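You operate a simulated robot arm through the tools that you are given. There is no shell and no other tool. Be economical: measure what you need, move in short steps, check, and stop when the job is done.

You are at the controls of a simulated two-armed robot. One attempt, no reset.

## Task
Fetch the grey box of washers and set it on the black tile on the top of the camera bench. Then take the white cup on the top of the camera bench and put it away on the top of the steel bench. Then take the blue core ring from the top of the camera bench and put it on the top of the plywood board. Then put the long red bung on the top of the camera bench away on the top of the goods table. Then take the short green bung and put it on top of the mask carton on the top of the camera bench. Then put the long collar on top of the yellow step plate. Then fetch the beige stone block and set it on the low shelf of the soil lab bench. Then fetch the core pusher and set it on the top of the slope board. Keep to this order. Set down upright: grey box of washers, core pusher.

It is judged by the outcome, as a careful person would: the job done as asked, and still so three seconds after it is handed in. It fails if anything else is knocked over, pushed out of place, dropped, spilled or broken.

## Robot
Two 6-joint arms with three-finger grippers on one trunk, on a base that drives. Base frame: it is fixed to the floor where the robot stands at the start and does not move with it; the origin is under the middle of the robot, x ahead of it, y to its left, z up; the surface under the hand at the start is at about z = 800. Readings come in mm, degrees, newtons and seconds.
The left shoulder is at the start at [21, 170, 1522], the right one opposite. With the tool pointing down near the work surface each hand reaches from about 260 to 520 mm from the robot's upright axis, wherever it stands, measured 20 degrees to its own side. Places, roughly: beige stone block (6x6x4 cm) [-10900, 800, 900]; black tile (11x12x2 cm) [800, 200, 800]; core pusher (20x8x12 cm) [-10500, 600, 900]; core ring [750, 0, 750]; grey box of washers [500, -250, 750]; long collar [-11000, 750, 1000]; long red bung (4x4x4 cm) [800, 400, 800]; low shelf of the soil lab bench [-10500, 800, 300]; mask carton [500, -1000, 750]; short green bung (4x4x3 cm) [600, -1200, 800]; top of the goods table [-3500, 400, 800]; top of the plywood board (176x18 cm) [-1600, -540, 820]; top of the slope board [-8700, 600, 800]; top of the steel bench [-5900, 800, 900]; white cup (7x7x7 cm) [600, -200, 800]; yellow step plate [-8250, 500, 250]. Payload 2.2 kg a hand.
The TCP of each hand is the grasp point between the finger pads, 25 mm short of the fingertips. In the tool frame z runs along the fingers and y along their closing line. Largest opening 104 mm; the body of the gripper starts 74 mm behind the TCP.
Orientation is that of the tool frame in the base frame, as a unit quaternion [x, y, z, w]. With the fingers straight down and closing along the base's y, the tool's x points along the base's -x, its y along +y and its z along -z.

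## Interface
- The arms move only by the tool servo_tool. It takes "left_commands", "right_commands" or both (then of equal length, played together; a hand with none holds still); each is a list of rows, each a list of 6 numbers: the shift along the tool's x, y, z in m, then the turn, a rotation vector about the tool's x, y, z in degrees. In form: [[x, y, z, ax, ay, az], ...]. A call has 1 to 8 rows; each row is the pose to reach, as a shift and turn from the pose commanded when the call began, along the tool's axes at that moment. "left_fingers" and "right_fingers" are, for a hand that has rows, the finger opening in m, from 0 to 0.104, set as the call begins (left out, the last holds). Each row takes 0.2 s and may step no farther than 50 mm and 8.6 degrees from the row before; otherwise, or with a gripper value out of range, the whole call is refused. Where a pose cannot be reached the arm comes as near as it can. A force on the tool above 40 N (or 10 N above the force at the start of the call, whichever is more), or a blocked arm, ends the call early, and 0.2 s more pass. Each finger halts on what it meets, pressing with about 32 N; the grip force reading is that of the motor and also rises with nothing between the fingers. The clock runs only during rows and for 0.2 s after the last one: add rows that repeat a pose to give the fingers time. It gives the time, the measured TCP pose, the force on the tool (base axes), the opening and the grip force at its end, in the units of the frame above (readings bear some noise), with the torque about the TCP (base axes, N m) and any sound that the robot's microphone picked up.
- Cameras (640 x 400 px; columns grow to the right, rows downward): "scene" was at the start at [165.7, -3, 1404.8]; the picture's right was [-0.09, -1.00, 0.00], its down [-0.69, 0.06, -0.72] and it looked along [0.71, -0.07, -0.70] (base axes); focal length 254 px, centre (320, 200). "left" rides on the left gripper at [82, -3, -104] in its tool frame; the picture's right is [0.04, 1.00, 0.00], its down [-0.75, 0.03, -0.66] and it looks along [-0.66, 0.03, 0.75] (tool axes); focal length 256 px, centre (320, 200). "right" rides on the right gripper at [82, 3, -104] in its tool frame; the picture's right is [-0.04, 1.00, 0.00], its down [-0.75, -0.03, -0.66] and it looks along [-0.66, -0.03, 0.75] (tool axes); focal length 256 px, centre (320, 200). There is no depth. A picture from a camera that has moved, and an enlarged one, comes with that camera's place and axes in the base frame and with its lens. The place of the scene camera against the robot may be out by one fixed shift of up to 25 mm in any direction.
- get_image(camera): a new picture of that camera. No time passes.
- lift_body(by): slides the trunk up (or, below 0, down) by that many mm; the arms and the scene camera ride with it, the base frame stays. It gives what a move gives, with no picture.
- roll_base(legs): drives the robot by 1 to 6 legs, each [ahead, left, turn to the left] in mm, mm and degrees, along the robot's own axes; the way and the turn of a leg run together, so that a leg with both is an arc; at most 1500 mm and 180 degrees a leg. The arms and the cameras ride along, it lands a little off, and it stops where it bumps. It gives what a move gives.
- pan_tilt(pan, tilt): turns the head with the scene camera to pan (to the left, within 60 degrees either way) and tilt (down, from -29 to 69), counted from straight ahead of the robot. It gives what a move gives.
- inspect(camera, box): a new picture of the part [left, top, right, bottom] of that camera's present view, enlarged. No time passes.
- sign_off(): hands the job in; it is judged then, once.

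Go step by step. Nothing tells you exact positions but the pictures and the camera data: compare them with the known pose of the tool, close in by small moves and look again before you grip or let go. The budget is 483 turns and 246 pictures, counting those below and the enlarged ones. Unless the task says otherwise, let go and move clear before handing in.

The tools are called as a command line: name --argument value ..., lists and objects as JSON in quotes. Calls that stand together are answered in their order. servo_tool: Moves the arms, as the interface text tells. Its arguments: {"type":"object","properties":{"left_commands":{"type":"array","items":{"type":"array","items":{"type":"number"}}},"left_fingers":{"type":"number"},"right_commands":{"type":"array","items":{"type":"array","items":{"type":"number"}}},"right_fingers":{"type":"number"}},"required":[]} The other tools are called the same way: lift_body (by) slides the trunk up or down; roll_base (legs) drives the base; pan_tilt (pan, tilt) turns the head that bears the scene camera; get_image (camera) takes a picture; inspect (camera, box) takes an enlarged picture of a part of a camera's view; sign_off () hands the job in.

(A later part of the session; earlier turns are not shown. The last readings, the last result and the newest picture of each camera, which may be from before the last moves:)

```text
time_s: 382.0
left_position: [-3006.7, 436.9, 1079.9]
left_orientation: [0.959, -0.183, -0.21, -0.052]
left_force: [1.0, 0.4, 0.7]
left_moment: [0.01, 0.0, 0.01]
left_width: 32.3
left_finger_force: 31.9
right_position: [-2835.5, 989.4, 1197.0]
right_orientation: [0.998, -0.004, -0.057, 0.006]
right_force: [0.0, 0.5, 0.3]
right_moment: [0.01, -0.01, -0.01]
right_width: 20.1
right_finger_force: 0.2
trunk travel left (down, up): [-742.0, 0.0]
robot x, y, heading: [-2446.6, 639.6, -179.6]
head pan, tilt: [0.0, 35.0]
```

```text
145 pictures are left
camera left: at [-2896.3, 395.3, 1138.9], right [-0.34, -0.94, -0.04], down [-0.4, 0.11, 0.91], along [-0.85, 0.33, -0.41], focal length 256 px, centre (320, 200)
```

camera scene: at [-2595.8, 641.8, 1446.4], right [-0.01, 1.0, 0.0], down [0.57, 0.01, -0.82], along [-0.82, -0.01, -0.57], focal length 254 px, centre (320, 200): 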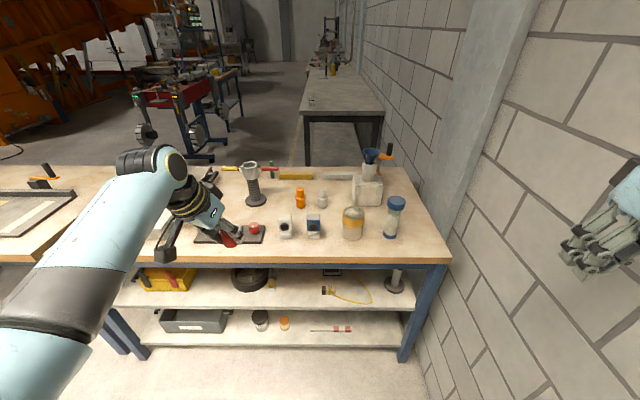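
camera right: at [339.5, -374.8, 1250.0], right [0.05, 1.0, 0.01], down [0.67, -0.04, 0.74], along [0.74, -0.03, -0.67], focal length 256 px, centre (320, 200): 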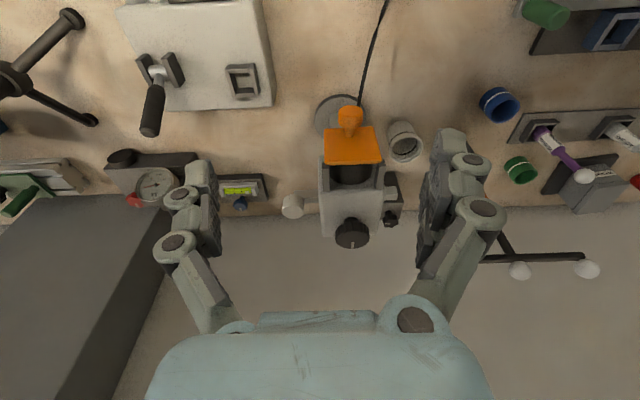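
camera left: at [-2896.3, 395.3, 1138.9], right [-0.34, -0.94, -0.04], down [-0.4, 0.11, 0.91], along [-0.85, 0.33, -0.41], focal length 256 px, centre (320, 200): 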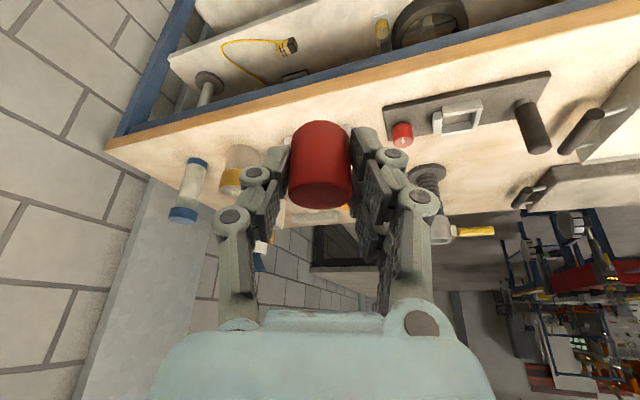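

Patch between jar, orange cone and black plate is at about (-3425, 455). Drive in above it.

roll_base --legs '[[418, -18, -0.4]]'

pan_tilt --pan 10 --tilt 60

get_image --camera "scene"

get_image --camera "left"

```text
time_s: 384.6
left_position: [-3428.6, 454.1, 1078.4]
left_orientation: [0.958, -0.186, -0.209, -0.052]
left_force: [-0.6, 0.3, -0.4]
left_moment: [0.0, 0.03, 0.03]
left_width: 32.3
left_finger_force: 31.2
right_position: [-3256.4, 1006.3, 1196.9]
right_orientation: [0.998, -0.006, -0.057, 0.006]
right_force: [-0.4, -0.1, -0.3]
right_moment: [0.01, 0.01, 0.01]
right_width: 19.8
right_finger_force: 0.1
trunk travel left (down, up): [-742.0, 0.0]
robot x, y, heading: [-2872.0, 652.1, -179.7]
head pan, tilt: [0.0, 35.0]
```

```text
time_s: 385.5
left_position: [-3428.2, 454.6, 1077.9]
left_orientation: [0.958, -0.187, -0.21, -0.053]
left_force: [-0.2, 0.1, -1.6]
left_moment: [-0.01, -0.03, 0.0]
left_width: 32.2
left_finger_force: 32.0
right_position: [-3256.8, 1007.1, 1196.8]
right_orientation: [0.998, -0.007, -0.056, 0.006]
right_force: [0.3, -0.6, -0.3]
right_moment: [0.0, -0.02, -0.04]
right_width: 19.9
right_finger_force: 0.1
trunk travel left (down, up): [-742.0, 0.0]
robot x, y, heading: [-2872.0, 654.1, -179.6]
head pan, tilt: [10.0, 60.0]
```

```text
144 pictures are left
camera scene: at [-2994.6, 645.5, 1412.2], right [-0.18, 0.98, 0.0], down [0.85, 0.15, -0.5], along [-0.49, -0.09, -0.87], focal length 254 px, centre (320, 200)
```

scene: 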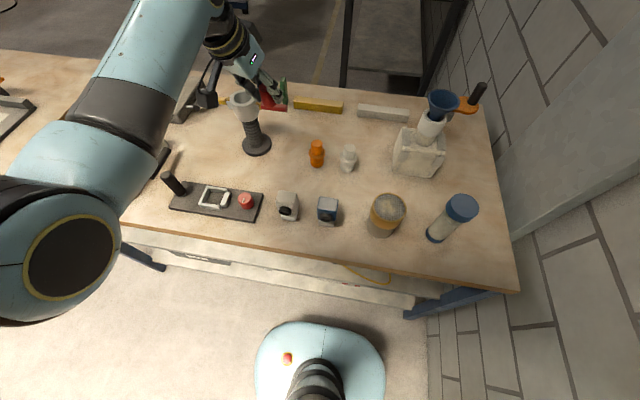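

```text
143 pictures are left
camera left: at [-3318.7, 411.9, 1139.0], right [-0.35, -0.94, -0.04], down [-0.4, 0.11, 0.91], along [-0.85, 0.33, -0.41], focal length 256 px, centre (320, 200)
```

left: 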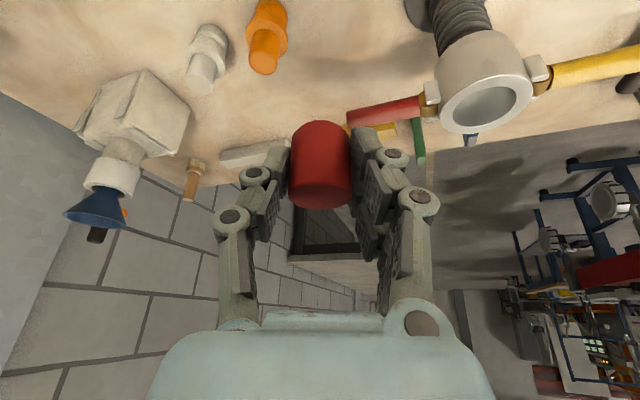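

Spot is clear: ~100 mm from cone, jar and plate. Lower with the arm 150 mm first.

servo_tool --left_commands '[[0.016, 0.001, 0.034, 0, 0, 0], [0.032, 0.002, 0.068, 0, 0, 0], [0.047, 0.003, 0.102, 0, 0, 0], [0.063, 0.003, 0.136, 0, 0, 0], [0.063, 0.003, 0.136, 0, 0, 0]]'

get_image --camera "left"

get_image --camera "scene"

```text
time_s: 386.7
left_position: [-3431.5, 456.2, 927.6]
left_orientation: [0.959, -0.186, -0.209, -0.052]
left_force: [-0.4, -0.6, -0.5]
left_moment: [0.02, 0.03, 0.01]
left_width: 32.3
left_finger_force: 32.0
right_position: [-3254.8, 1007.2, 1196.1]
right_orientation: [0.998, -0.006, -0.057, 0.006]
right_force: [0.2, 0.2, -0.5]
right_moment: [0.01, 0.04, -0.04]
right_width: 20.0
right_finger_force: 0.0
trunk travel left (down, up): [-742.0, 0.0]
robot x, y, heading: [-2872.2, 653.4, -179.8]
head pan, tilt: [10.0, 60.0]
```

```text
142 pictures are left
camera left: at [-3321.7, 413.6, 987.1], right [-0.35, -0.94, -0.04], down [-0.4, 0.11, 0.91], along [-0.85, 0.33, -0.41], focal length 256 px, centre (320, 200)
```

left: 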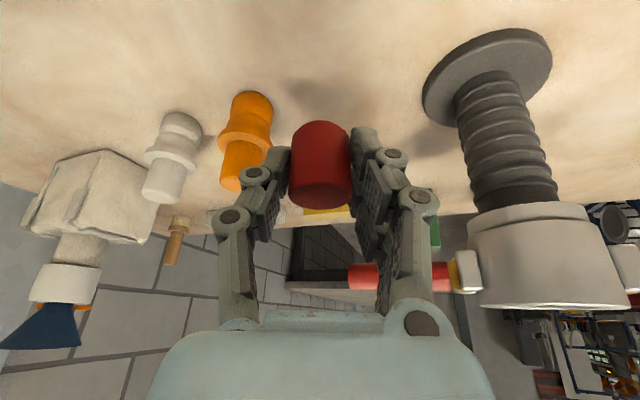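

```text
141 pictures are left
camera scene: at [-2994.4, 645.5, 1412.2], right [-0.18, 0.98, 0.0], down [0.85, 0.16, -0.5], along [-0.49, -0.09, -0.87], focal length 254 px, centre (320, 200)
```

scene: 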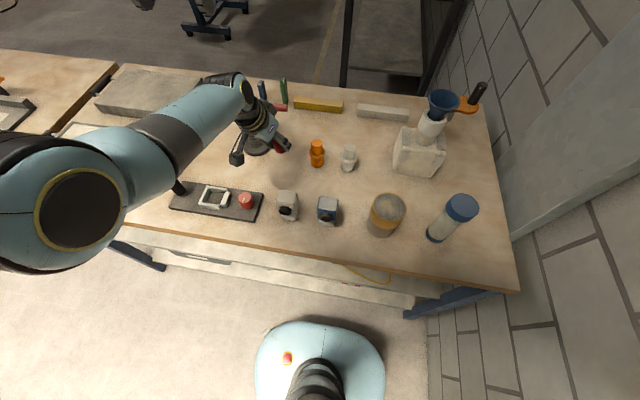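

Clear on all sides. Continue down 55 with the arm.

servo_tool --left_commands '[[0.008, 0, 0.018, 0, 0, 0], [0.016, 0.001, 0.036, 0, 0, 0], [0.023, 0.001, 0.05, 0, 0, 0], [0.023, 0.001, 0.05, 0, 0, 0]]'

lift_body --by -22

get_image --camera "left"

```text
time_s: 387.7
left_position: [-3427.2, 452.1, 875.9]
left_orientation: [0.958, -0.187, -0.21, -0.053]
left_force: [-0.7, 0.0, -0.5]
left_moment: [0.04, 0.01, -0.03]
left_width: 32.1
left_finger_force: 31.7
left hand out of reach, approached as far as the arm can: row 3, 4
right_position: [-3256.7, 1006.5, 1196.0]
right_orientation: [0.998, -0.007, -0.057, 0.006]
right_force: [0.4, 0.5, 0.7]
right_moment: [0.05, 0.03, -0.01]
right_width: 20.1
right_finger_force: 0.1
trunk travel left (down, up): [-742.0, 0.0]
robot x, y, heading: [-2872.0, 653.2, -179.6]
head pan, tilt: [10.0, 60.0]
```

```text
time_s: 388.4
left_position: [-3425.2, 453.2, 854.9]
left_orientation: [0.958, -0.187, -0.208, -0.053]
left_force: [0.3, -0.4, 0.3]
left_moment: [0.0, 0.02, 0.01]
left_width: 32.2
left_finger_force: 32.6
right_position: [-3256.6, 1006.3, 1174.9]
right_orientation: [0.998, -0.007, -0.056, 0.006]
right_force: [-0.2, 0.0, -0.3]
right_moment: [0.01, 0.0, -0.01]
right_width: 20.0
right_finger_force: 0.2
trunk travel left (down, up): [-720.0, 22.0]
robot x, y, heading: [-2870.5, 652.3, -179.8]
head pan, tilt: [10.0, 60.0]
```

```text
140 pictures are left
camera left: at [-3315.7, 410.6, 914.8], right [-0.35, -0.94, -0.04], down [-0.4, 0.11, 0.91], along [-0.85, 0.33, -0.41], focal length 256 px, centre (320, 200)
```

left: 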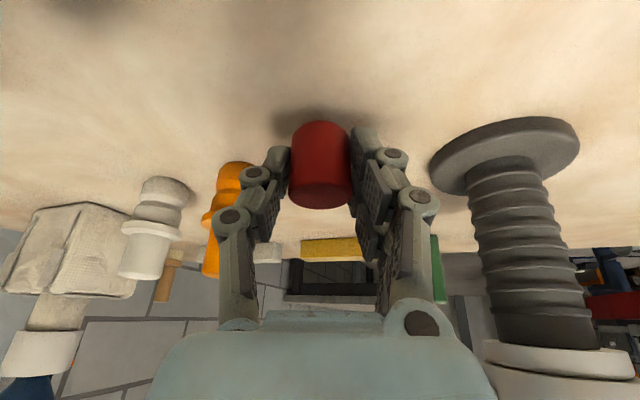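

Close above the table. Step the trunk down.

lift_body --by -12

lift_body --by -5

get_image --camera "left"

```text
time_s: 389.0
left_position: [-3426.2, 452.5, 841.7]
left_orientation: [0.959, -0.186, -0.208, -0.053]
left_force: [0.8, -0.3, 0.0]
left_moment: [-0.02, 0.01, 0.0]
left_width: 32.2
left_finger_force: 32.4
right_position: [-3256.3, 1007.0, 1162.8]
right_orientation: [0.998, -0.006, -0.057, 0.006]
right_force: [-0.2, -0.3, -0.2]
right_moment: [0.01, -0.01, 0.02]
right_width: 19.8
right_finger_force: 0.1
trunk travel left (down, up): [-708.0, 34.0]
robot x, y, heading: [-2871.8, 654.1, -179.4]
head pan, tilt: [10.0, 60.0]
```

```text
time_s: 389.5
left_position: [-3425.9, 453.5, 838.2]
left_orientation: [0.958, -0.186, -0.21, -0.053]
left_force: [0.3, -0.4, -0.5]
left_moment: [0.03, -0.01, -0.02]
left_width: 32.4
left_finger_force: 31.6
right_position: [-3256.6, 1006.4, 1157.9]
right_orientation: [0.998, -0.006, -0.057, 0.006]
right_force: [-0.8, 0.2, 0.0]
right_moment: [0.0, -0.01, -0.03]
right_width: 20.1
right_finger_force: 0.1
trunk travel left (down, up): [-703.0, 39.0]
robot x, y, heading: [-2874.3, 652.5, -179.9]
head pan, tilt: [10.0, 60.0]
```

```text
139 pictures are left
camera left: at [-3315.6, 410.5, 897.8], right [-0.35, -0.94, -0.04], down [-0.4, 0.11, 0.91], along [-0.85, 0.33, -0.41], focal length 256 px, centre (320, 200)
```

left: 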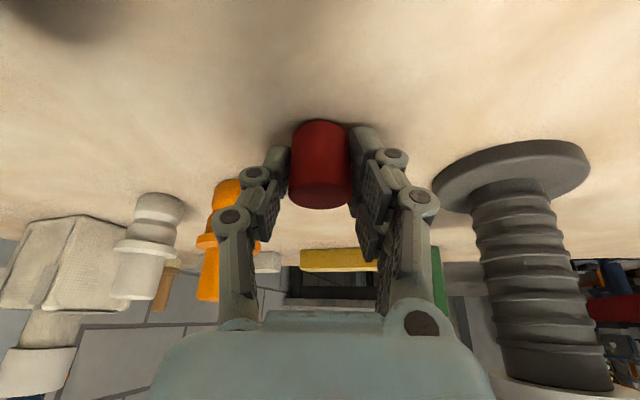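

lift_body --by -4

lift_body --by -3

```text
time_s: 390.1
left_position: [-3426.3, 453.4, 835.0]
left_orientation: [0.958, -0.187, -0.212, -0.053]
left_force: [3.8, 0.0, 12.4]
left_moment: [-0.11, -0.06, 0.07]
left_width: 32.3
left_finger_force: 31.8
right_position: [-3254.9, 1006.6, 1154.6]
right_orientation: [0.998, -0.007, -0.057, 0.006]
right_force: [0.4, 0.4, 0.0]
right_moment: [-0.01, -0.04, -0.02]
right_width: 20.3
right_finger_force: 0.0
trunk travel left (down, up): [-699.0, 43.0]
robot x, y, heading: [-2875.2, 653.5, -179.5]
head pan, tilt: [10.0, 60.0]
```

```text
time_s: 390.6
left_position: [-3425.4, 453.1, 833.6]
left_orientation: [0.958, -0.186, -0.213, -0.052]
left_force: [3.9, -0.2, 28.5]
left_moment: [0.0, -0.11, -0.01]
left_width: 32.2
left_finger_force: 31.9
right_position: [-3254.6, 1006.6, 1151.2]
right_orientation: [0.998, -0.006, -0.059, 0.006]
right_force: [-0.3, -0.2, -0.2]
right_moment: [0.01, 0.0, 0.03]
right_width: 20.0
right_finger_force: 0.0
trunk travel left (down, up): [-696.0, 46.0]
robot x, y, heading: [-2872.0, 652.9, -179.5]
head pan, tilt: [10.0, 60.0]
```

Contact. Ease 3 mm, release, and lift away.

lift_body --by 3

servo_tool --left_commands '[[0, 0, 0, 0, 0, 0], [0, 0, 0, 0, 0, 0], [0, 0, 0, 0, 0, 0]]' --left_fingers 0.07

lift_body --by 43

get_image --camera "left"

```text
time_s: 391.1
left_position: [-3426.3, 452.5, 833.8]
left_orientation: [0.958, -0.187, -0.21, -0.053]
left_force: [-5.8, -0.1, 13.2]
left_moment: [-0.02, 0.26, 0.01]
left_width: 32.1
left_finger_force: 31.5
right_position: [-3256.1, 1006.8, 1153.4]
right_orientation: [0.998, -0.006, -0.057, 0.006]
right_force: [-0.5, 0.4, 0.2]
right_moment: [0.0, 0.01, 0.01]
right_width: 20.0
right_finger_force: 0.1
trunk travel left (down, up): [-699.0, 43.0]
robot x, y, heading: [-2870.0, 656.1, -179.8]
head pan, tilt: [10.0, 60.0]
```

```text
time_s: 391.9
left_position: [-3424.9, 452.4, 832.7]
left_orientation: [0.959, -0.187, -0.209, -0.053]
left_force: [1.4, 0.3, 0.2]
left_moment: [-0.03, -0.02, 0.02]
left_width: 70.0
left_finger_force: 0.1
right_position: [-3255.1, 1006.7, 1154.5]
right_orientation: [0.998, -0.007, -0.056, 0.006]
right_force: [0.4, 0.6, 0.2]
right_moment: [0.02, 0.0, 0.02]
right_width: 19.9
right_finger_force: 0.0
trunk travel left (down, up): [-699.0, 43.0]
robot x, y, heading: [-2874.3, 651.8, -179.5]
head pan, tilt: [10.0, 60.0]
```

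```text
time_s: 392.8
left_position: [-3425.8, 453.3, 876.7]
left_orientation: [0.958, -0.187, -0.209, -0.053]
left_force: [-0.6, -0.3, -0.2]
left_moment: [0.01, 0.01, -0.02]
left_width: 70.0
left_finger_force: 0.1
right_position: [-3255.7, 1006.9, 1196.7]
right_orientation: [0.998, -0.006, -0.056, 0.005]
right_force: [-1.2, -0.7, -0.9]
right_moment: [-0.01, 0.01, 0.0]
right_width: 19.9
right_finger_force: 0.1
trunk travel left (down, up): [-742.0, 0.0]
robot x, y, heading: [-2873.3, 654.6, -179.8]
head pan, tilt: [10.0, 60.0]
```

```text
138 pictures are left
camera left: at [-3315.9, 410.7, 936.7], right [-0.35, -0.94, -0.04], down [-0.4, 0.11, 0.91], along [-0.85, 0.33, -0.41], focal length 256 px, centre (320, 200)
```

left: 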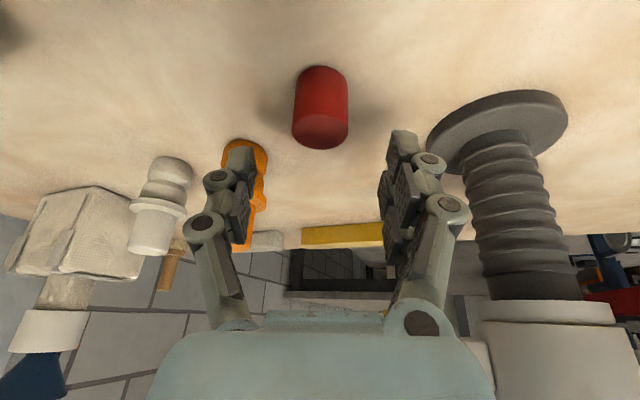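

Bung stands on the goods table. Raise the hand, steepening the tool to avoid the earlier jam.

servo_tool --left_commands '[[-0.012, 0, -0.03, 0, 5, 0], [-0.024, -0.001, -0.06, 0, 10, 0], [-0.036, -0.002, -0.095, 0, 15, 0], [-0.048, -0.003, -0.13, 0, 15, 0]]'

```text
time_s: 393.8
left_position: [-3411.0, 450.0, 1014.8]
left_orientation: [0.978, -0.192, -0.082, -0.027]
left_force: [0.3, 0.2, 1.0]
left_moment: [-0.03, 0.0, -0.01]
left_width: 70.2
left_finger_force: 0.1
right_position: [-3256.1, 1006.2, 1196.8]
right_orientation: [0.998, -0.006, -0.058, 0.006]
right_force: [-0.1, -0.1, -0.4]
right_moment: [-0.03, 0.0, 0.01]
right_width: 19.9
right_finger_force: 0.0
trunk travel left (down, up): [-742.0, 0.0]
robot x, y, heading: [-2872.2, 650.1, -179.8]
head pan, tilt: [10.0, 60.0]
```

Now for the short green bung at the right end of the camera bench: back out and drive round.

roll_base --legs '[[-430, 0, 0], [0, 1450, 0], [0, 1450, 0], [0, 770, 0], [0, 0, -90], [0, 0, -89.8]]'

pan_tilt --pan 0 --tilt 25

get_image --camera "scene"

```text
time_s: 421.3
left_position: [-1877.6, -2791.4, 1015.7]
left_orientation: [0.169, 0.982, -0.026, 0.083]
left_force: [0.3, 0.0, 0.2]
left_moment: [-0.04, 0.0, 0.05]
left_width: 70.0
left_finger_force: 0.1
right_position: [-2007.5, -3353.4, 1198.2]
right_orientation: [-0.017, 0.998, 0.007, 0.057]
right_force: [0.2, -0.3, 0.3]
right_moment: [-0.05, -0.01, -0.02]
right_width: 20.2
right_finger_force: 0.1
trunk travel left (down, up): [-742.0, 0.0]
robot x, y, heading: [-2408.8, -3016.8, 2.7]
head pan, tilt: [10.0, 60.0]
```

```text
time_s: 422.3
left_position: [-1877.1, -2789.9, 1013.7]
left_orientation: [0.168, 0.982, -0.027, 0.083]
left_force: [-0.5, 0.2, 0.1]
left_moment: [-0.04, 0.01, -0.05]
left_width: 69.9
left_finger_force: 0.1
right_position: [-2008.8, -3354.1, 1195.6]
right_orientation: [-0.017, 0.998, 0.008, 0.057]
right_force: [0.6, 0.1, -0.3]
right_moment: [0.01, 0.04, 0.05]
right_width: 20.1
right_finger_force: 0.0
trunk travel left (down, up): [-742.0, 0.0]
robot x, y, heading: [-2406.9, -3018.0, 3.0]
head pan, tilt: [0.0, 25.0]
```

```text
137 pictures are left
camera scene: at [-2232.6, -3005.5, 1462.1], right [0.05, -1.0, 0.0], down [-0.42, -0.02, -0.91], along [0.9, 0.05, -0.42], focal length 254 px, centre (320, 200)
```

scene: 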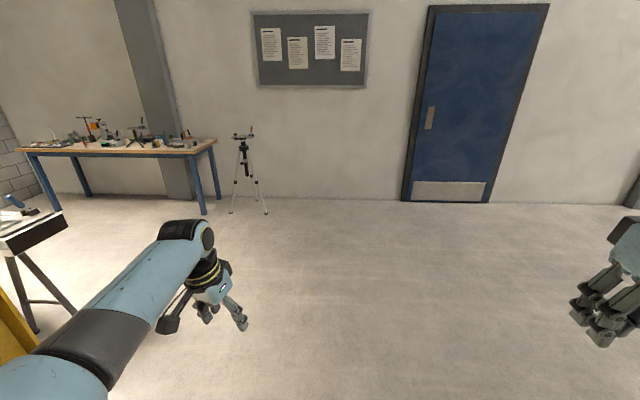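

Tripod stands at y≈-1760..-2205 right of the bench, top below 1000. Drive to (-400, -1390).

roll_base --legs '[[1000, 0, -3], [1000, 0, 0], [0, 1450, 0], [0, 130, 0]]'

pan_tilt --pan 0 --tilt 45

get_image --camera "scene"

inspect --camera "scene" --box '[160, 80, 400, 230]'

```text
time_s: 440.2
left_position: [157.3, -1209.1, 1014.5]
left_orientation: [0.191, 0.978, -0.028, 0.082]
left_force: [-0.3, -1.2, -0.1]
left_moment: [0.04, 0.01, 0.0]
left_width: 70.1
left_finger_force: 0.2
right_position: [1.2, -1765.9, 1196.2]
right_orientation: [0.007, 0.998, 0.006, 0.056]
right_force: [0.0, 0.8, 0.3]
right_moment: [-0.02, 0.0, 0.01]
right_width: 20.0
right_finger_force: 0.0
trunk travel left (down, up): [-742.0, 0.0]
robot x, y, heading: [-381.8, -1413.6, 0.6]
head pan, tilt: [0.0, 25.0]
```

```text
time_s: 441.0
left_position: [157.1, -1207.6, 1015.1]
left_orientation: [0.191, 0.978, -0.029, 0.083]
left_force: [1.1, 0.4, 0.0]
left_moment: [-0.01, -0.01, -0.04]
left_width: 70.2
left_finger_force: 0.0
right_position: [0.5, -1765.2, 1196.6]
right_orientation: [0.006, 0.998, 0.005, 0.057]
right_force: [0.1, -0.7, 0.3]
right_moment: [-0.02, -0.02, -0.01]
right_width: 20.2
right_finger_force: 0.0
trunk travel left (down, up): [-742.0, 0.0]
robot x, y, heading: [-386.2, -1411.8, 0.4]
head pan, tilt: [0.0, 45.0]
```

```text
136 pictures are left
camera scene: at [-218.4, -1406.6, 1431.7], right [0.01, -1.0, 0.0], down [-0.71, -0.01, -0.71], along [0.71, 0.01, -0.71], focal length 254 px, centre (320, 200)
```

scene: 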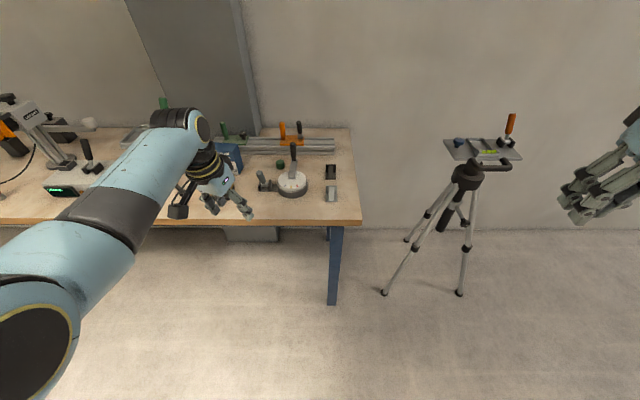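

```text
2.67 times, centred on (280, 155) of scene
camera zoom: at [-218.4, -1406.6, 1431.7], right [0.01, -1.0, 0.0], down [-0.71, -0.01, -0.71], along [0.71, 0.01, -0.71], focal length 676 px, centre (427, 320)
```

zoom: 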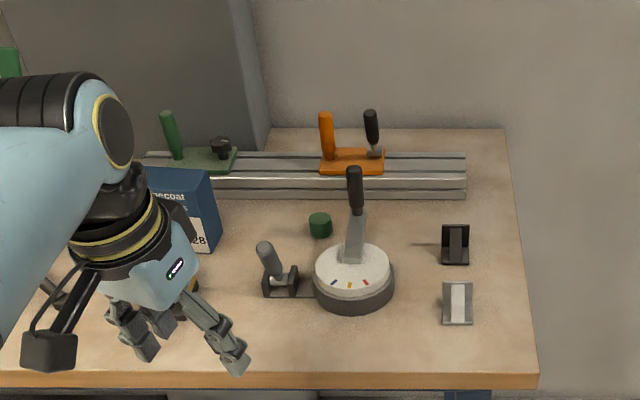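

Green bung at about (597, -1236), behind a lever device (lever top z≈980 at (490,-1310)) and right of the carton. I tilt to ~22° and drive in at z≈1015.

servo_tool --left_commands '[[0, 0, 0, 0, -6, 0], [0, 0, 0, 0, -12, 0], [0, 0, 0, 0, -12, 0]]'

roll_base --legs '[[400, -26, -0.4]]'

get_image --camera "left"

get_image --camera "scene"

```text
time_s: 441.8
left_position: [157.0, -1207.8, 1014.8]
left_orientation: [0.187, 0.964, -0.048, 0.184]
left_force: [-0.5, 0.4, 0.1]
left_moment: [-0.04, -0.01, 0.01]
left_width: 69.8
left_finger_force: 0.1
right_position: [1.6, -1764.1, 1196.8]
right_orientation: [0.005, 0.998, 0.005, 0.057]
right_force: [0.3, -0.5, 0.2]
right_moment: [-0.03, 0.0, 0.01]
right_width: 19.8
right_finger_force: 0.0
trunk travel left (down, up): [-742.0, 0.0]
robot x, y, heading: [-385.8, -1409.6, 0.5]
head pan, tilt: [0.0, 45.0]
```

```text
time_s: 444.3
left_position: [562.7, -1242.1, 1014.6]
left_orientation: [0.194, 0.962, -0.051, 0.184]
left_force: [0.0, 0.5, 0.5]
left_moment: [-0.01, 0.03, -0.03]
left_width: 69.8
left_finger_force: 0.0
right_position: [398.5, -1796.0, 1196.7]
right_orientation: [0.014, 0.998, 0.005, 0.056]
right_force: [0.3, -0.2, -0.4]
right_moment: [0.01, -0.01, 0.04]
right_width: 19.9
right_finger_force: 0.0
trunk travel left (down, up): [-742.0, 0.0]
robot x, y, heading: [21.3, -1440.9, -0.5]
head pan, tilt: [0.0, 45.0]
```

```text
134 pictures are left
camera left: at [457.5, -1198.2, 1080.6], right [0.36, 0.93, -0.04], down [0.44, -0.13, 0.89], along [0.82, -0.34, -0.46], focal length 256 px, centre (320, 200)
```

left: 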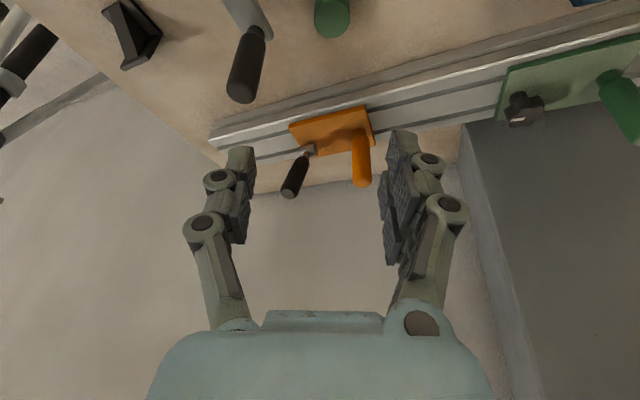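

```text
133 pictures are left
camera scene: at [184.5, -1434.6, 1431.6], right [-0.01, -1.0, 0.0], down [-0.71, 0.01, -0.71], along [0.71, -0.01, -0.71], focal length 254 px, centre (320, 200)
```

scene: 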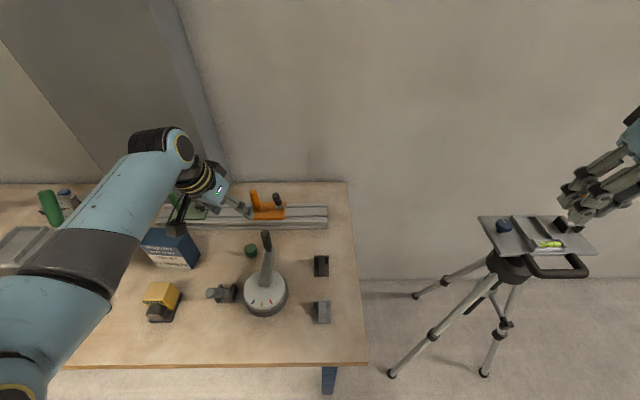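

Lever tip is at about (557,-1310,925), near the bung (≈588,-1246). I narrow the fingers to 52 mm and lower a bit to measure better.

servo_tool --left_commands '[[0.002, 0.0045, 0.037, 0, 0, 0], [0.0037, 0.0089, 0.0737, 0, 0, 0], [0.0037, 0.0089, 0.0737, 0, 0, 0]]' --left_fingers 0.052

get_image --camera "left"

inspect --camera "scene" --box '[140, 180, 360, 330]'

```text
time_s: 445.1
left_position: [585.5, -1245.7, 944.3]
left_orientation: [0.194, 0.962, -0.049, 0.184]
left_force: [-0.7, 0.2, 0.2]
left_moment: [-0.01, 0.02, 0.03]
left_width: 51.8
left_finger_force: 0.1
right_position: [397.0, -1796.6, 1197.3]
right_orientation: [0.013, 0.998, 0.006, 0.058]
right_force: [-0.2, -0.4, 0.4]
right_moment: [-0.02, 0.03, -0.03]
right_width: 20.1
right_finger_force: 0.0
trunk travel left (down, up): [-742.0, 0.0]
robot x, y, heading: [16.2, -1433.6, -0.5]
head pan, tilt: [0.0, 45.0]
```

```text
132 pictures are left
camera left: at [481.6, -1200.1, 1010.7], right [0.36, 0.93, -0.04], down [0.44, -0.13, 0.89], along [0.82, -0.34, -0.45], focal length 256 px, centre (320, 200)
```

left: 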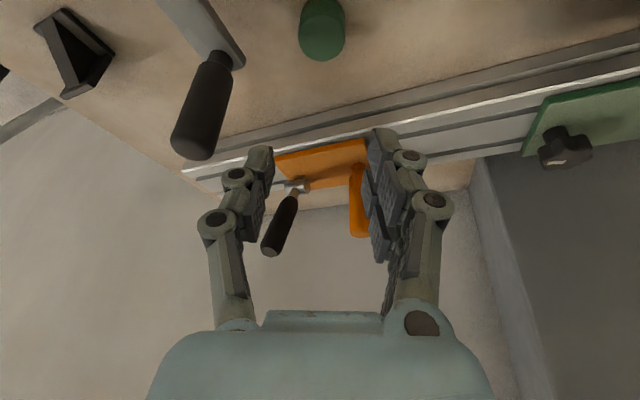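

```text
2.67 times, centred on (250, 255) of scene
camera zoom: at [183.5, -1434.6, 1431.7], right [-0.01, -1.0, 0.0], down [-0.71, 0.01, -0.71], along [0.71, -0.01, -0.71], focal length 676 px, centre (507, 53)
```

zoom: 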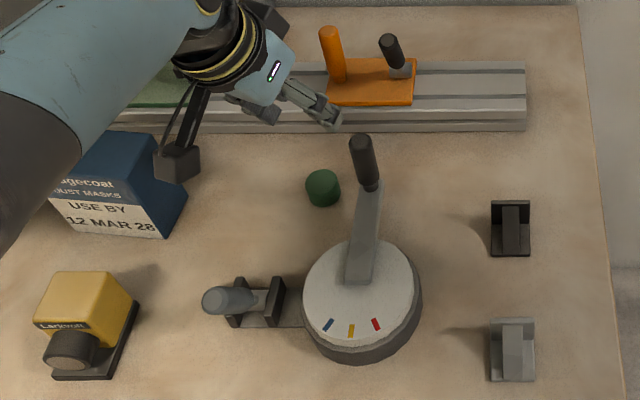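

Bung (585,-1248), Ø32, top 826. To have reach I retract the hand 45 mm while moving the base 45 ahead.

servo_tool --left_commands '[[0.019, -0.009, -0.008, 0, 0, 0], [0.0385, -0.0177, -0.015, 0, 0, 0], [0.0385, -0.0177, -0.015, 0, 0, 0]]'

roll_base --legs '[[45, -3, 0]]'

get_image --camera "left"

```text
time_s: 445.9
left_position: [543.1, -1245.6, 944.2]
left_orientation: [0.195, 0.962, -0.049, 0.184]
left_force: [1.0, -0.6, 0.2]
left_moment: [0.04, 0.02, 0.0]
left_width: 52.0
left_finger_force: 0.0
right_position: [398.5, -1796.9, 1196.8]
right_orientation: [0.014, 0.998, 0.005, 0.057]
right_force: [0.8, 0.5, -0.5]
right_moment: [0.01, 0.0, 0.0]
right_width: 19.7
right_finger_force: 0.0
trunk travel left (down, up): [-742.0, 0.0]
robot x, y, heading: [19.0, -1436.5, -0.6]
head pan, tilt: [0.0, 45.0]
```

```text
time_s: 446.8
left_position: [583.9, -1249.5, 945.5]
left_orientation: [0.195, 0.962, -0.049, 0.185]
left_force: [-0.8, -0.4, 0.6]
left_moment: [-0.01, 0.0, 0.03]
left_width: 52.0
left_finger_force: 0.0
right_position: [438.8, -1800.2, 1197.1]
right_orientation: [0.015, 0.998, 0.006, 0.059]
right_force: [-1.4, 0.1, -0.1]
right_moment: [-0.01, -0.03, -0.03]
right_width: 20.1
right_finger_force: 0.0
trunk travel left (down, up): [-742.0, 0.0]
robot x, y, heading: [67.8, -1441.4, -0.7]
head pan, tilt: [0.0, 45.0]
```

```text
130 pictures are left
camera left: at [479.1, -1204.7, 1011.2], right [0.36, 0.93, -0.04], down [0.44, -0.13, 0.89], along [0.82, -0.34, -0.45], focal length 256 px, centre (320, 200)
```

left: 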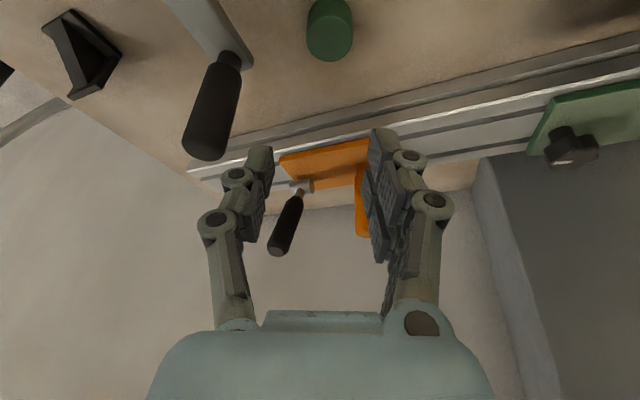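

Descend 60 first and check.

servo_tool --left_commands '[[0.008, 0.001, 0.018, 0, 0, 0], [0.016, 0.002, 0.037, 0, 0, 0], [0.023, 0.0034, 0.055, 0, 0, 0], [0.023, 0.0034, 0.055, 0, 0, 0]]'

get_image --camera "left"

```text
time_s: 447.8
left_position: [586.3, -1248.0, 883.7]
left_orientation: [0.196, 0.962, -0.05, 0.184]
left_force: [0.1, 0.5, -0.4]
left_moment: [-0.01, 0.0, 0.0]
left_width: 52.0
left_finger_force: 0.1
right_position: [438.9, -1800.8, 1197.2]
right_orientation: [0.015, 0.998, 0.006, 0.057]
right_force: [0.0, -0.2, -0.6]
right_moment: [0.03, -0.01, -0.03]
right_width: 20.0
right_finger_force: 0.0
trunk travel left (down, up): [-742.0, 0.0]
robot x, y, heading: [63.3, -1440.3, -0.7]
head pan, tilt: [0.0, 45.0]
```

```text
129 pictures are left
camera left: at [480.5, -1203.7, 949.4], right [0.36, 0.93, -0.04], down [0.44, -0.13, 0.89], along [0.82, -0.34, -0.46], focal length 256 px, centre (320, 200)
```

left: 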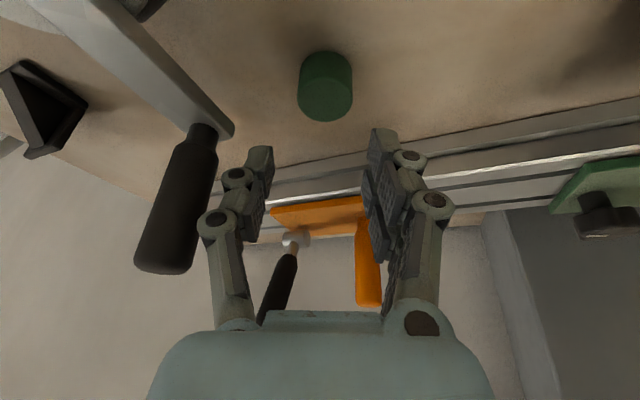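

Lever handle passes on the far side of the finger; clearance looks fine. Go down the rest slowly.

servo_tool --left_commands '[[0.006, 0.003, 0.012, 0, 0, 0], [0.012, 0.0034, 0.024, 0, 0, 0], [0.017, 0.0034, 0.036, 0, 0, 0], [0.0226, 0.0034, 0.0479, 0, 0, 0], [0.0226, 0.0034, 0.0479, 0, 0, 0]]'

get_image --camera "left"

```text
time_s: 449.0
left_position: [575.6, -1237.8, 840.7]
left_orientation: [0.196, 0.962, -0.05, 0.184]
left_force: [-0.2, -0.1, 0.9]
left_moment: [0.04, 0.01, 0.0]
left_width: 52.3
left_finger_force: 0.2
left hand out of reach, approached as far as the arm can: row 3, 4, 5
right_position: [443.1, -1800.9, 1196.8]
right_orientation: [0.014, 0.998, 0.005, 0.057]
right_force: [-0.6, 0.3, -0.5]
right_moment: [0.02, -0.02, 0.04]
right_width: 20.4
right_finger_force: 0.1
trunk travel left (down, up): [-742.0, 0.0]
robot x, y, heading: [65.8, -1438.4, -0.5]
head pan, tilt: [0.0, 45.0]
```

```text
128 pictures are left
camera left: at [470.7, -1193.6, 906.7], right [0.36, 0.93, -0.04], down [0.44, -0.13, 0.89], along [0.82, -0.34, -0.46], focal length 256 px, centre (320, 200)
```

left: 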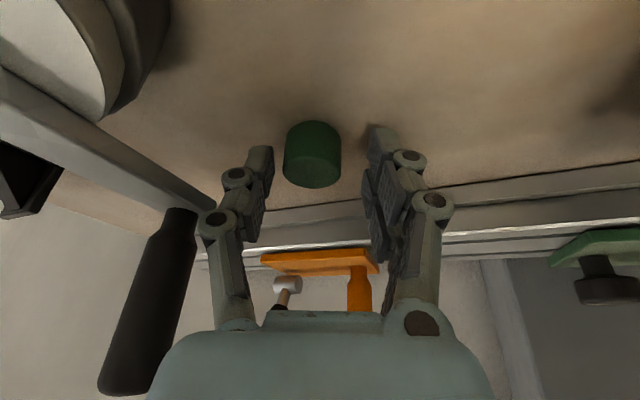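

Reach ended and it drifted ~10 mm. Raise 30, re-centre, and use the trunk instead.

servo_tool --left_commands '[[-0.0112, -0.0008, -0.0278, 0, 0, 0], [-0.0217, -0.0058, -0.0235, 0, 0, 0], [-0.0217, -0.0058, -0.0235, 0, 0, 0]]'

get_image --camera "left"

```text
time_s: 449.8
left_position: [585.0, -1248.2, 870.3]
left_orientation: [0.195, 0.962, -0.05, 0.184]
left_force: [0.7, 0.2, -0.2]
left_moment: [0.0, -0.02, -0.01]
left_width: 51.9
left_finger_force: 0.1
right_position: [440.8, -1800.0, 1197.6]
right_orientation: [0.014, 0.998, 0.005, 0.057]
right_force: [0.1, -0.1, 0.1]
right_moment: [-0.04, -0.04, 0.02]
right_width: 19.8
right_finger_force: 0.0
trunk travel left (down, up): [-742.0, 0.0]
robot x, y, heading: [59.6, -1442.0, -0.7]
head pan, tilt: [0.0, 45.0]
```

```text
127 pictures are left
camera left: at [479.0, -1202.8, 936.4], right [0.36, 0.93, -0.04], down [0.44, -0.13, 0.89], along [0.82, -0.34, -0.46], focal length 256 px, centre (320, 200)
```

left: 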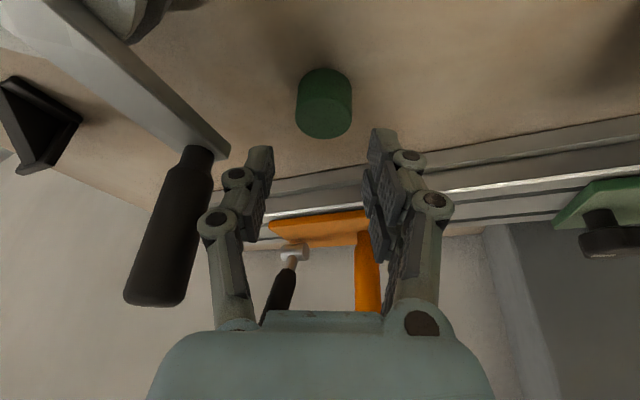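

Small 3 mm shift and lower the trunk 41.

servo_tool --left_commands '[[0.002, 0.003, 0, 0, 0, 0], [0.002, 0.003, 0, 0, 0, 0]]'

lift_body --by -41

get_image --camera "left"

```text
time_s: 450.4
left_position: [584.6, -1243.1, 868.9]
left_orientation: [0.196, 0.962, -0.05, 0.183]
left_force: [-0.9, -0.2, -0.4]
left_moment: [-0.01, 0.0, 0.04]
left_width: 52.2
left_finger_force: 0.0
right_position: [441.0, -1799.8, 1196.8]
right_orientation: [0.013, 0.998, 0.005, 0.057]
right_force: [0.2, -0.6, 0.5]
right_moment: [0.0, 0.02, -0.01]
right_width: 20.3
right_finger_force: 0.0
trunk travel left (down, up): [-742.0, 0.0]
robot x, y, heading: [65.4, -1441.9, -1.0]
head pan, tilt: [0.0, 45.0]
```

```text
time_s: 451.2
left_position: [584.6, -1244.1, 830.5]
left_orientation: [0.196, 0.961, -0.05, 0.186]
left_force: [-1.2, 2.8, 12.9]
left_moment: [0.53, -0.03, 0.13]
left_width: 56.1
left_finger_force: 2.3
right_position: [440.0, -1800.0, 1156.3]
right_orientation: [0.015, 0.998, 0.006, 0.058]
right_force: [-0.5, -0.2, -0.4]
right_moment: [0.04, 0.04, 0.04]
right_width: 19.9
right_finger_force: 0.1
trunk travel left (down, up): [-701.0, 41.0]
robot x, y, heading: [62.2, -1441.1, -0.5]
head pan, tilt: [0.0, 45.0]
```

```text
126 pictures are left
camera left: at [479.4, -1198.9, 896.7], right [0.36, 0.93, -0.04], down [0.43, -0.13, 0.89], along [0.83, -0.34, -0.45], focal length 256 px, centre (320, 200)
```

left: 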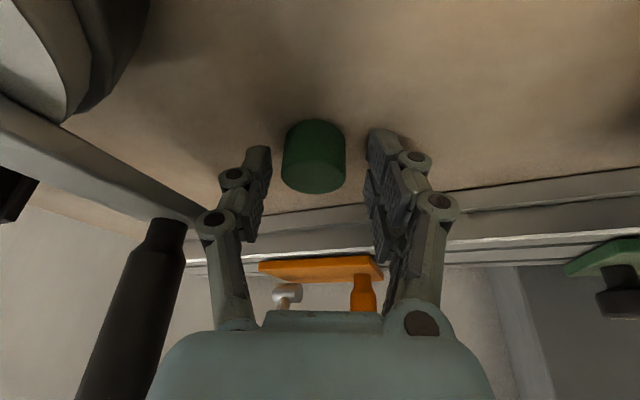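

Fingertips touch the table. Raise 4 mm and close.

lift_body --by 4

servo_tool --left_commands '[[0, 0, 0, 0, 0, 0], [0, 0, 0, 0, 0, 0], [0, 0, 0, 0, 0, 0]]' --left_fingers 0.015

get_image --camera "left"

```text
time_s: 451.8
left_position: [582.6, -1244.9, 831.8]
left_orientation: [0.196, 0.962, -0.051, 0.183]
left_force: [-1.0, -0.9, 0.7]
left_moment: [0.02, 0.02, 0.03]
left_width: 51.8
left_finger_force: 0.0
right_position: [440.5, -1800.3, 1159.6]
right_orientation: [0.015, 0.998, 0.005, 0.056]
right_force: [0.1, 0.5, 0.0]
right_moment: [0.0, -0.02, 0.0]
right_width: 20.1
right_finger_force: 0.0
trunk travel left (down, up): [-705.0, 37.0]
robot x, y, heading: [63.8, -1442.2, -0.5]
head pan, tilt: [0.0, 45.0]
```

```text
time_s: 452.6
left_position: [584.9, -1243.2, 833.2]
left_orientation: [0.196, 0.962, -0.051, 0.183]
left_force: [-0.1, -0.2, -0.4]
left_moment: [0.02, 0.01, -0.02]
left_width: 32.5
left_finger_force: 32.2
right_position: [440.8, -1799.7, 1159.3]
right_orientation: [0.014, 0.998, 0.005, 0.057]
right_force: [-0.2, 0.0, 0.4]
right_moment: [-0.03, -0.03, -0.02]
right_width: 20.0
right_finger_force: 0.0
trunk travel left (down, up): [-705.0, 37.0]
robot x, y, heading: [63.3, -1442.3, -0.7]
head pan, tilt: [0.0, 45.0]
```

```text
125 pictures are left
camera left: at [478.7, -1199.3, 899.4], right [0.36, 0.93, -0.04], down [0.44, -0.13, 0.89], along [0.82, -0.34, -0.46], focal length 256 px, centre (320, 200)
```

left: 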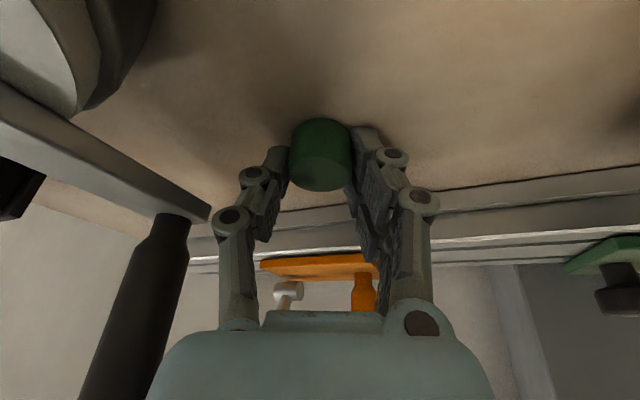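

Held. Raise by trunk then arm.

lift_body --by 37

servo_tool --left_commands '[[-0.012, -0.001, -0.03, 0, 0, 0], [-0.024, -0.002, -0.06, 0, 0, 0], [-0.036, -0.003, -0.09, 0, 0, 0], [-0.05, -0.0035, -0.125, 0, 0, 0]]'

get_image --camera "left"

get_image --camera "scene"

```text
time_s: 453.4
left_position: [585.1, -1244.7, 869.0]
left_orientation: [0.196, 0.962, -0.05, 0.184]
left_force: [-0.1, 0.4, -1.5]
left_moment: [0.01, 0.03, 0.01]
left_width: 32.4
left_finger_force: 31.5
right_position: [440.4, -1799.1, 1196.5]
right_orientation: [0.015, 0.998, 0.005, 0.058]
right_force: [0.5, 0.4, -0.5]
right_moment: [0.04, 0.0, 0.0]
right_width: 19.8
right_finger_force: 0.0
trunk travel left (down, up): [-742.0, 0.0]
robot x, y, heading: [63.7, -1443.7, -0.5]
head pan, tilt: [0.0, 45.0]
```

```text
time_s: 454.4
left_position: [582.2, -1241.4, 1006.0]
left_orientation: [0.195, 0.962, -0.05, 0.183]
left_force: [-0.4, 0.7, 0.4]
left_moment: [-0.03, 0.02, 0.04]
left_width: 32.3
left_finger_force: 32.2
right_position: [439.3, -1800.2, 1196.9]
right_orientation: [0.014, 0.998, 0.006, 0.057]
right_force: [-0.4, 0.3, 0.3]
right_moment: [0.03, -0.02, 0.02]
right_width: 20.2
right_finger_force: 0.0
trunk travel left (down, up): [-742.0, 0.0]
robot x, y, heading: [63.3, -1442.4, -0.5]
head pan, tilt: [0.0, 45.0]
```

```text
124 pictures are left
camera left: at [477.2, -1198.8, 1072.0], right [0.36, 0.93, -0.04], down [0.44, -0.13, 0.89], along [0.82, -0.34, -0.46], focal length 256 px, centre (320, 200)
```

left: 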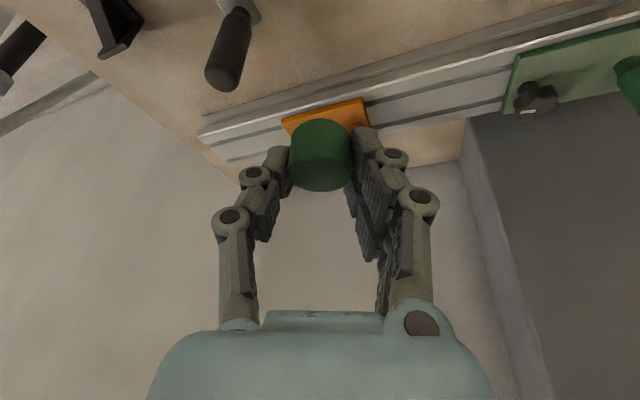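

```text
123 pictures are left
camera scene: at [227.8, -1438.1, 1431.7], right [-0.01, -1.0, 0.0], down [-0.71, 0.01, -0.71], along [0.71, -0.01, -0.71], focal length 254 px, centre (320, 200)
```

scene: 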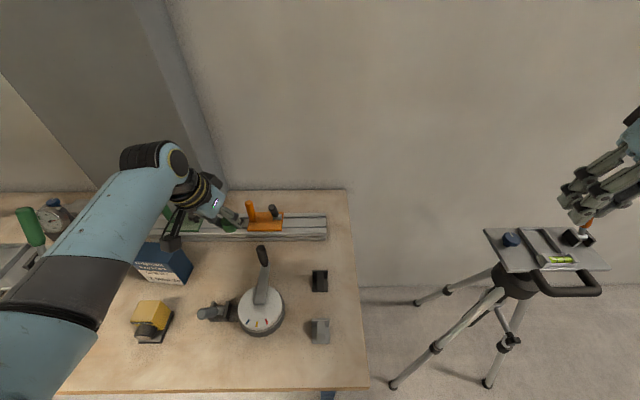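

Now to the carton: shift the base left 170 and look.

roll_base --legs '[[-40, 0, 0.5], [0, 210, 0]]'

get_image --camera "left"

pan_tilt --pan 0 --tilt 60

get_image --camera "scene"

```text
time_s: 456.5
left_position: [540.6, -1028.4, 1005.6]
left_orientation: [0.191, 0.963, -0.048, 0.185]
left_force: [-0.6, -0.5, 0.7]
left_moment: [-0.03, -0.05, -0.04]
left_width: 32.1
left_finger_force: 32.1
right_position: [404.4, -1585.8, 1197.0]
right_orientation: [0.01, 0.998, 0.006, 0.058]
right_force: [-0.2, -0.7, 1.0]
right_moment: [-0.03, -0.03, -0.02]
right_width: 19.7
right_finger_force: 0.1
trunk travel left (down, up): [-742.0, 0.0]
robot x, y, heading: [26.1, -1229.3, -0.1]
head pan, tilt: [0.0, 45.0]
```

```text
122 pictures are left
camera left: at [434.7, -984.4, 1071.7], right [0.35, 0.94, -0.04], down [0.44, -0.13, 0.89], along [0.83, -0.33, -0.46], focal length 256 px, centre (320, 200)
```

left: 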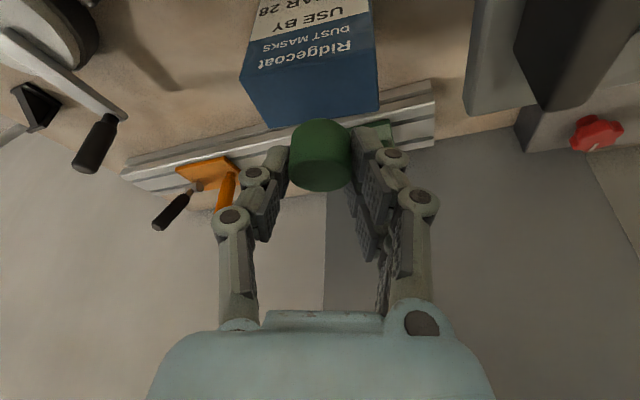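

```text
time_s: 457.3
left_position: [541.2, -1028.0, 1005.5]
left_orientation: [0.191, 0.963, -0.049, 0.185]
left_force: [0.2, -0.6, -0.1]
left_moment: [0.0, 0.01, -0.01]
left_width: 32.1
left_finger_force: 31.5
right_position: [404.2, -1586.3, 1197.6]
right_orientation: [0.009, 0.998, 0.006, 0.057]
right_force: [0.2, 1.0, -0.3]
right_moment: [-0.03, -0.02, 0.0]
right_width: 20.2
right_finger_force: 0.1
trunk travel left (down, up): [-742.0, 0.0]
robot x, y, heading: [24.8, -1230.7, 0.2]
head pan, tilt: [0.0, 60.0]
```

```text
121 pictures are left
camera scene: at [173.4, -1226.1, 1412.2], right [0.0, -1.0, 0.0], down [-0.87, 0.0, -0.5], along [0.5, 0.0, -0.87], focal length 254 px, centre (320, 200)
```

scene: 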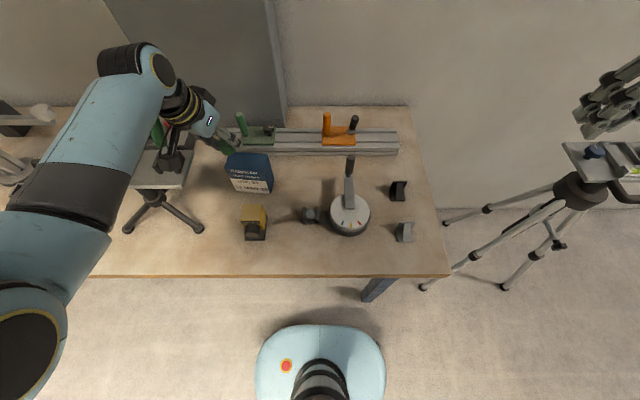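

Carton top: z≈892, centre about (576,-1050), 105×48 mm. Move over it to z≈935.

servo_tool --left_commands '[[-0.012, -0.005, 0.01, 0, 0, 0], [-0.0115, -0.0052, 0.045, 0, 0, 0], [-0.0114, -0.0052, 0.0803, 0, 0, 0], [-0.0114, -0.0052, 0.0803, 0, 0, 0]]'

get_image --camera "left"

inspect --camera "scene" --box '[160, 100, 320, 220]'

```text
time_s: 458.3
left_position: [577.8, -1051.4, 942.1]
left_orientation: [0.191, 0.962, -0.048, 0.19]
left_force: [-6.3, 4.9, 38.3]
left_moment: [0.88, 0.34, 0.08]
left_width: 32.3
left_finger_force: 31.9
right_position: [400.7, -1586.8, 1198.4]
right_orientation: [0.011, 0.998, 0.006, 0.059]
right_force: [-0.1, -1.2, -0.2]
right_moment: [-0.01, -0.01, -0.01]
right_width: 19.8
right_finger_force: 0.0
trunk travel left (down, up): [-742.0, 0.0]
robot x, y, heading: [22.7, -1230.6, -0.1]
head pan, tilt: [0.0, 60.0]
```

```text
120 pictures are left
camera left: at [470.5, -1007.9, 1007.3], right [0.35, 0.94, -0.03], down [0.43, -0.13, 0.89], along [0.83, -0.33, -0.45], focal length 256 px, centre (320, 200)
```

left: 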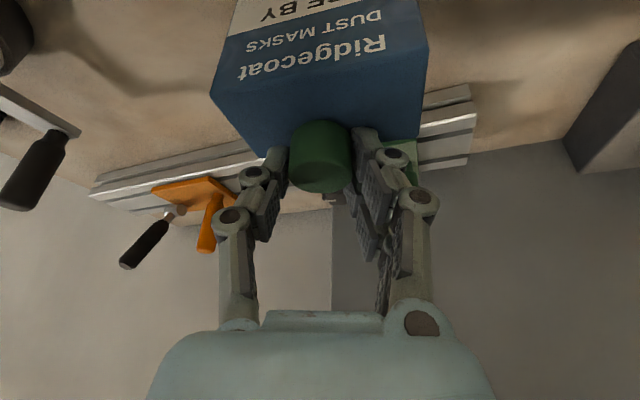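

```text
3.33 times, centred on (240, 160) of scene
camera zoom: at [168.1, -1226.4, 1413.1], right [0.0, -1.0, 0.0], down [-0.86, 0.0, -0.5], along [0.5, 0.0, -0.86], focal length 846 px, centre (587, 333)
```

zoom: 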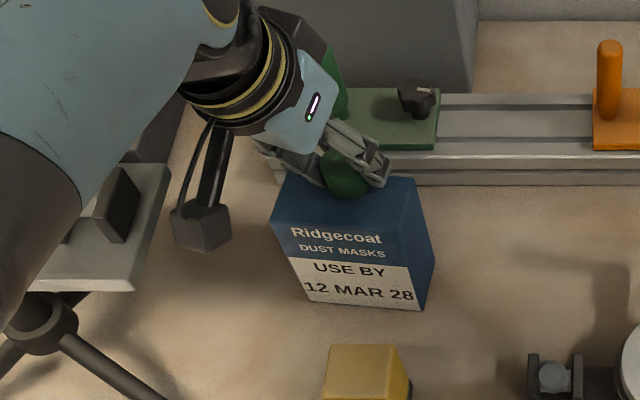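

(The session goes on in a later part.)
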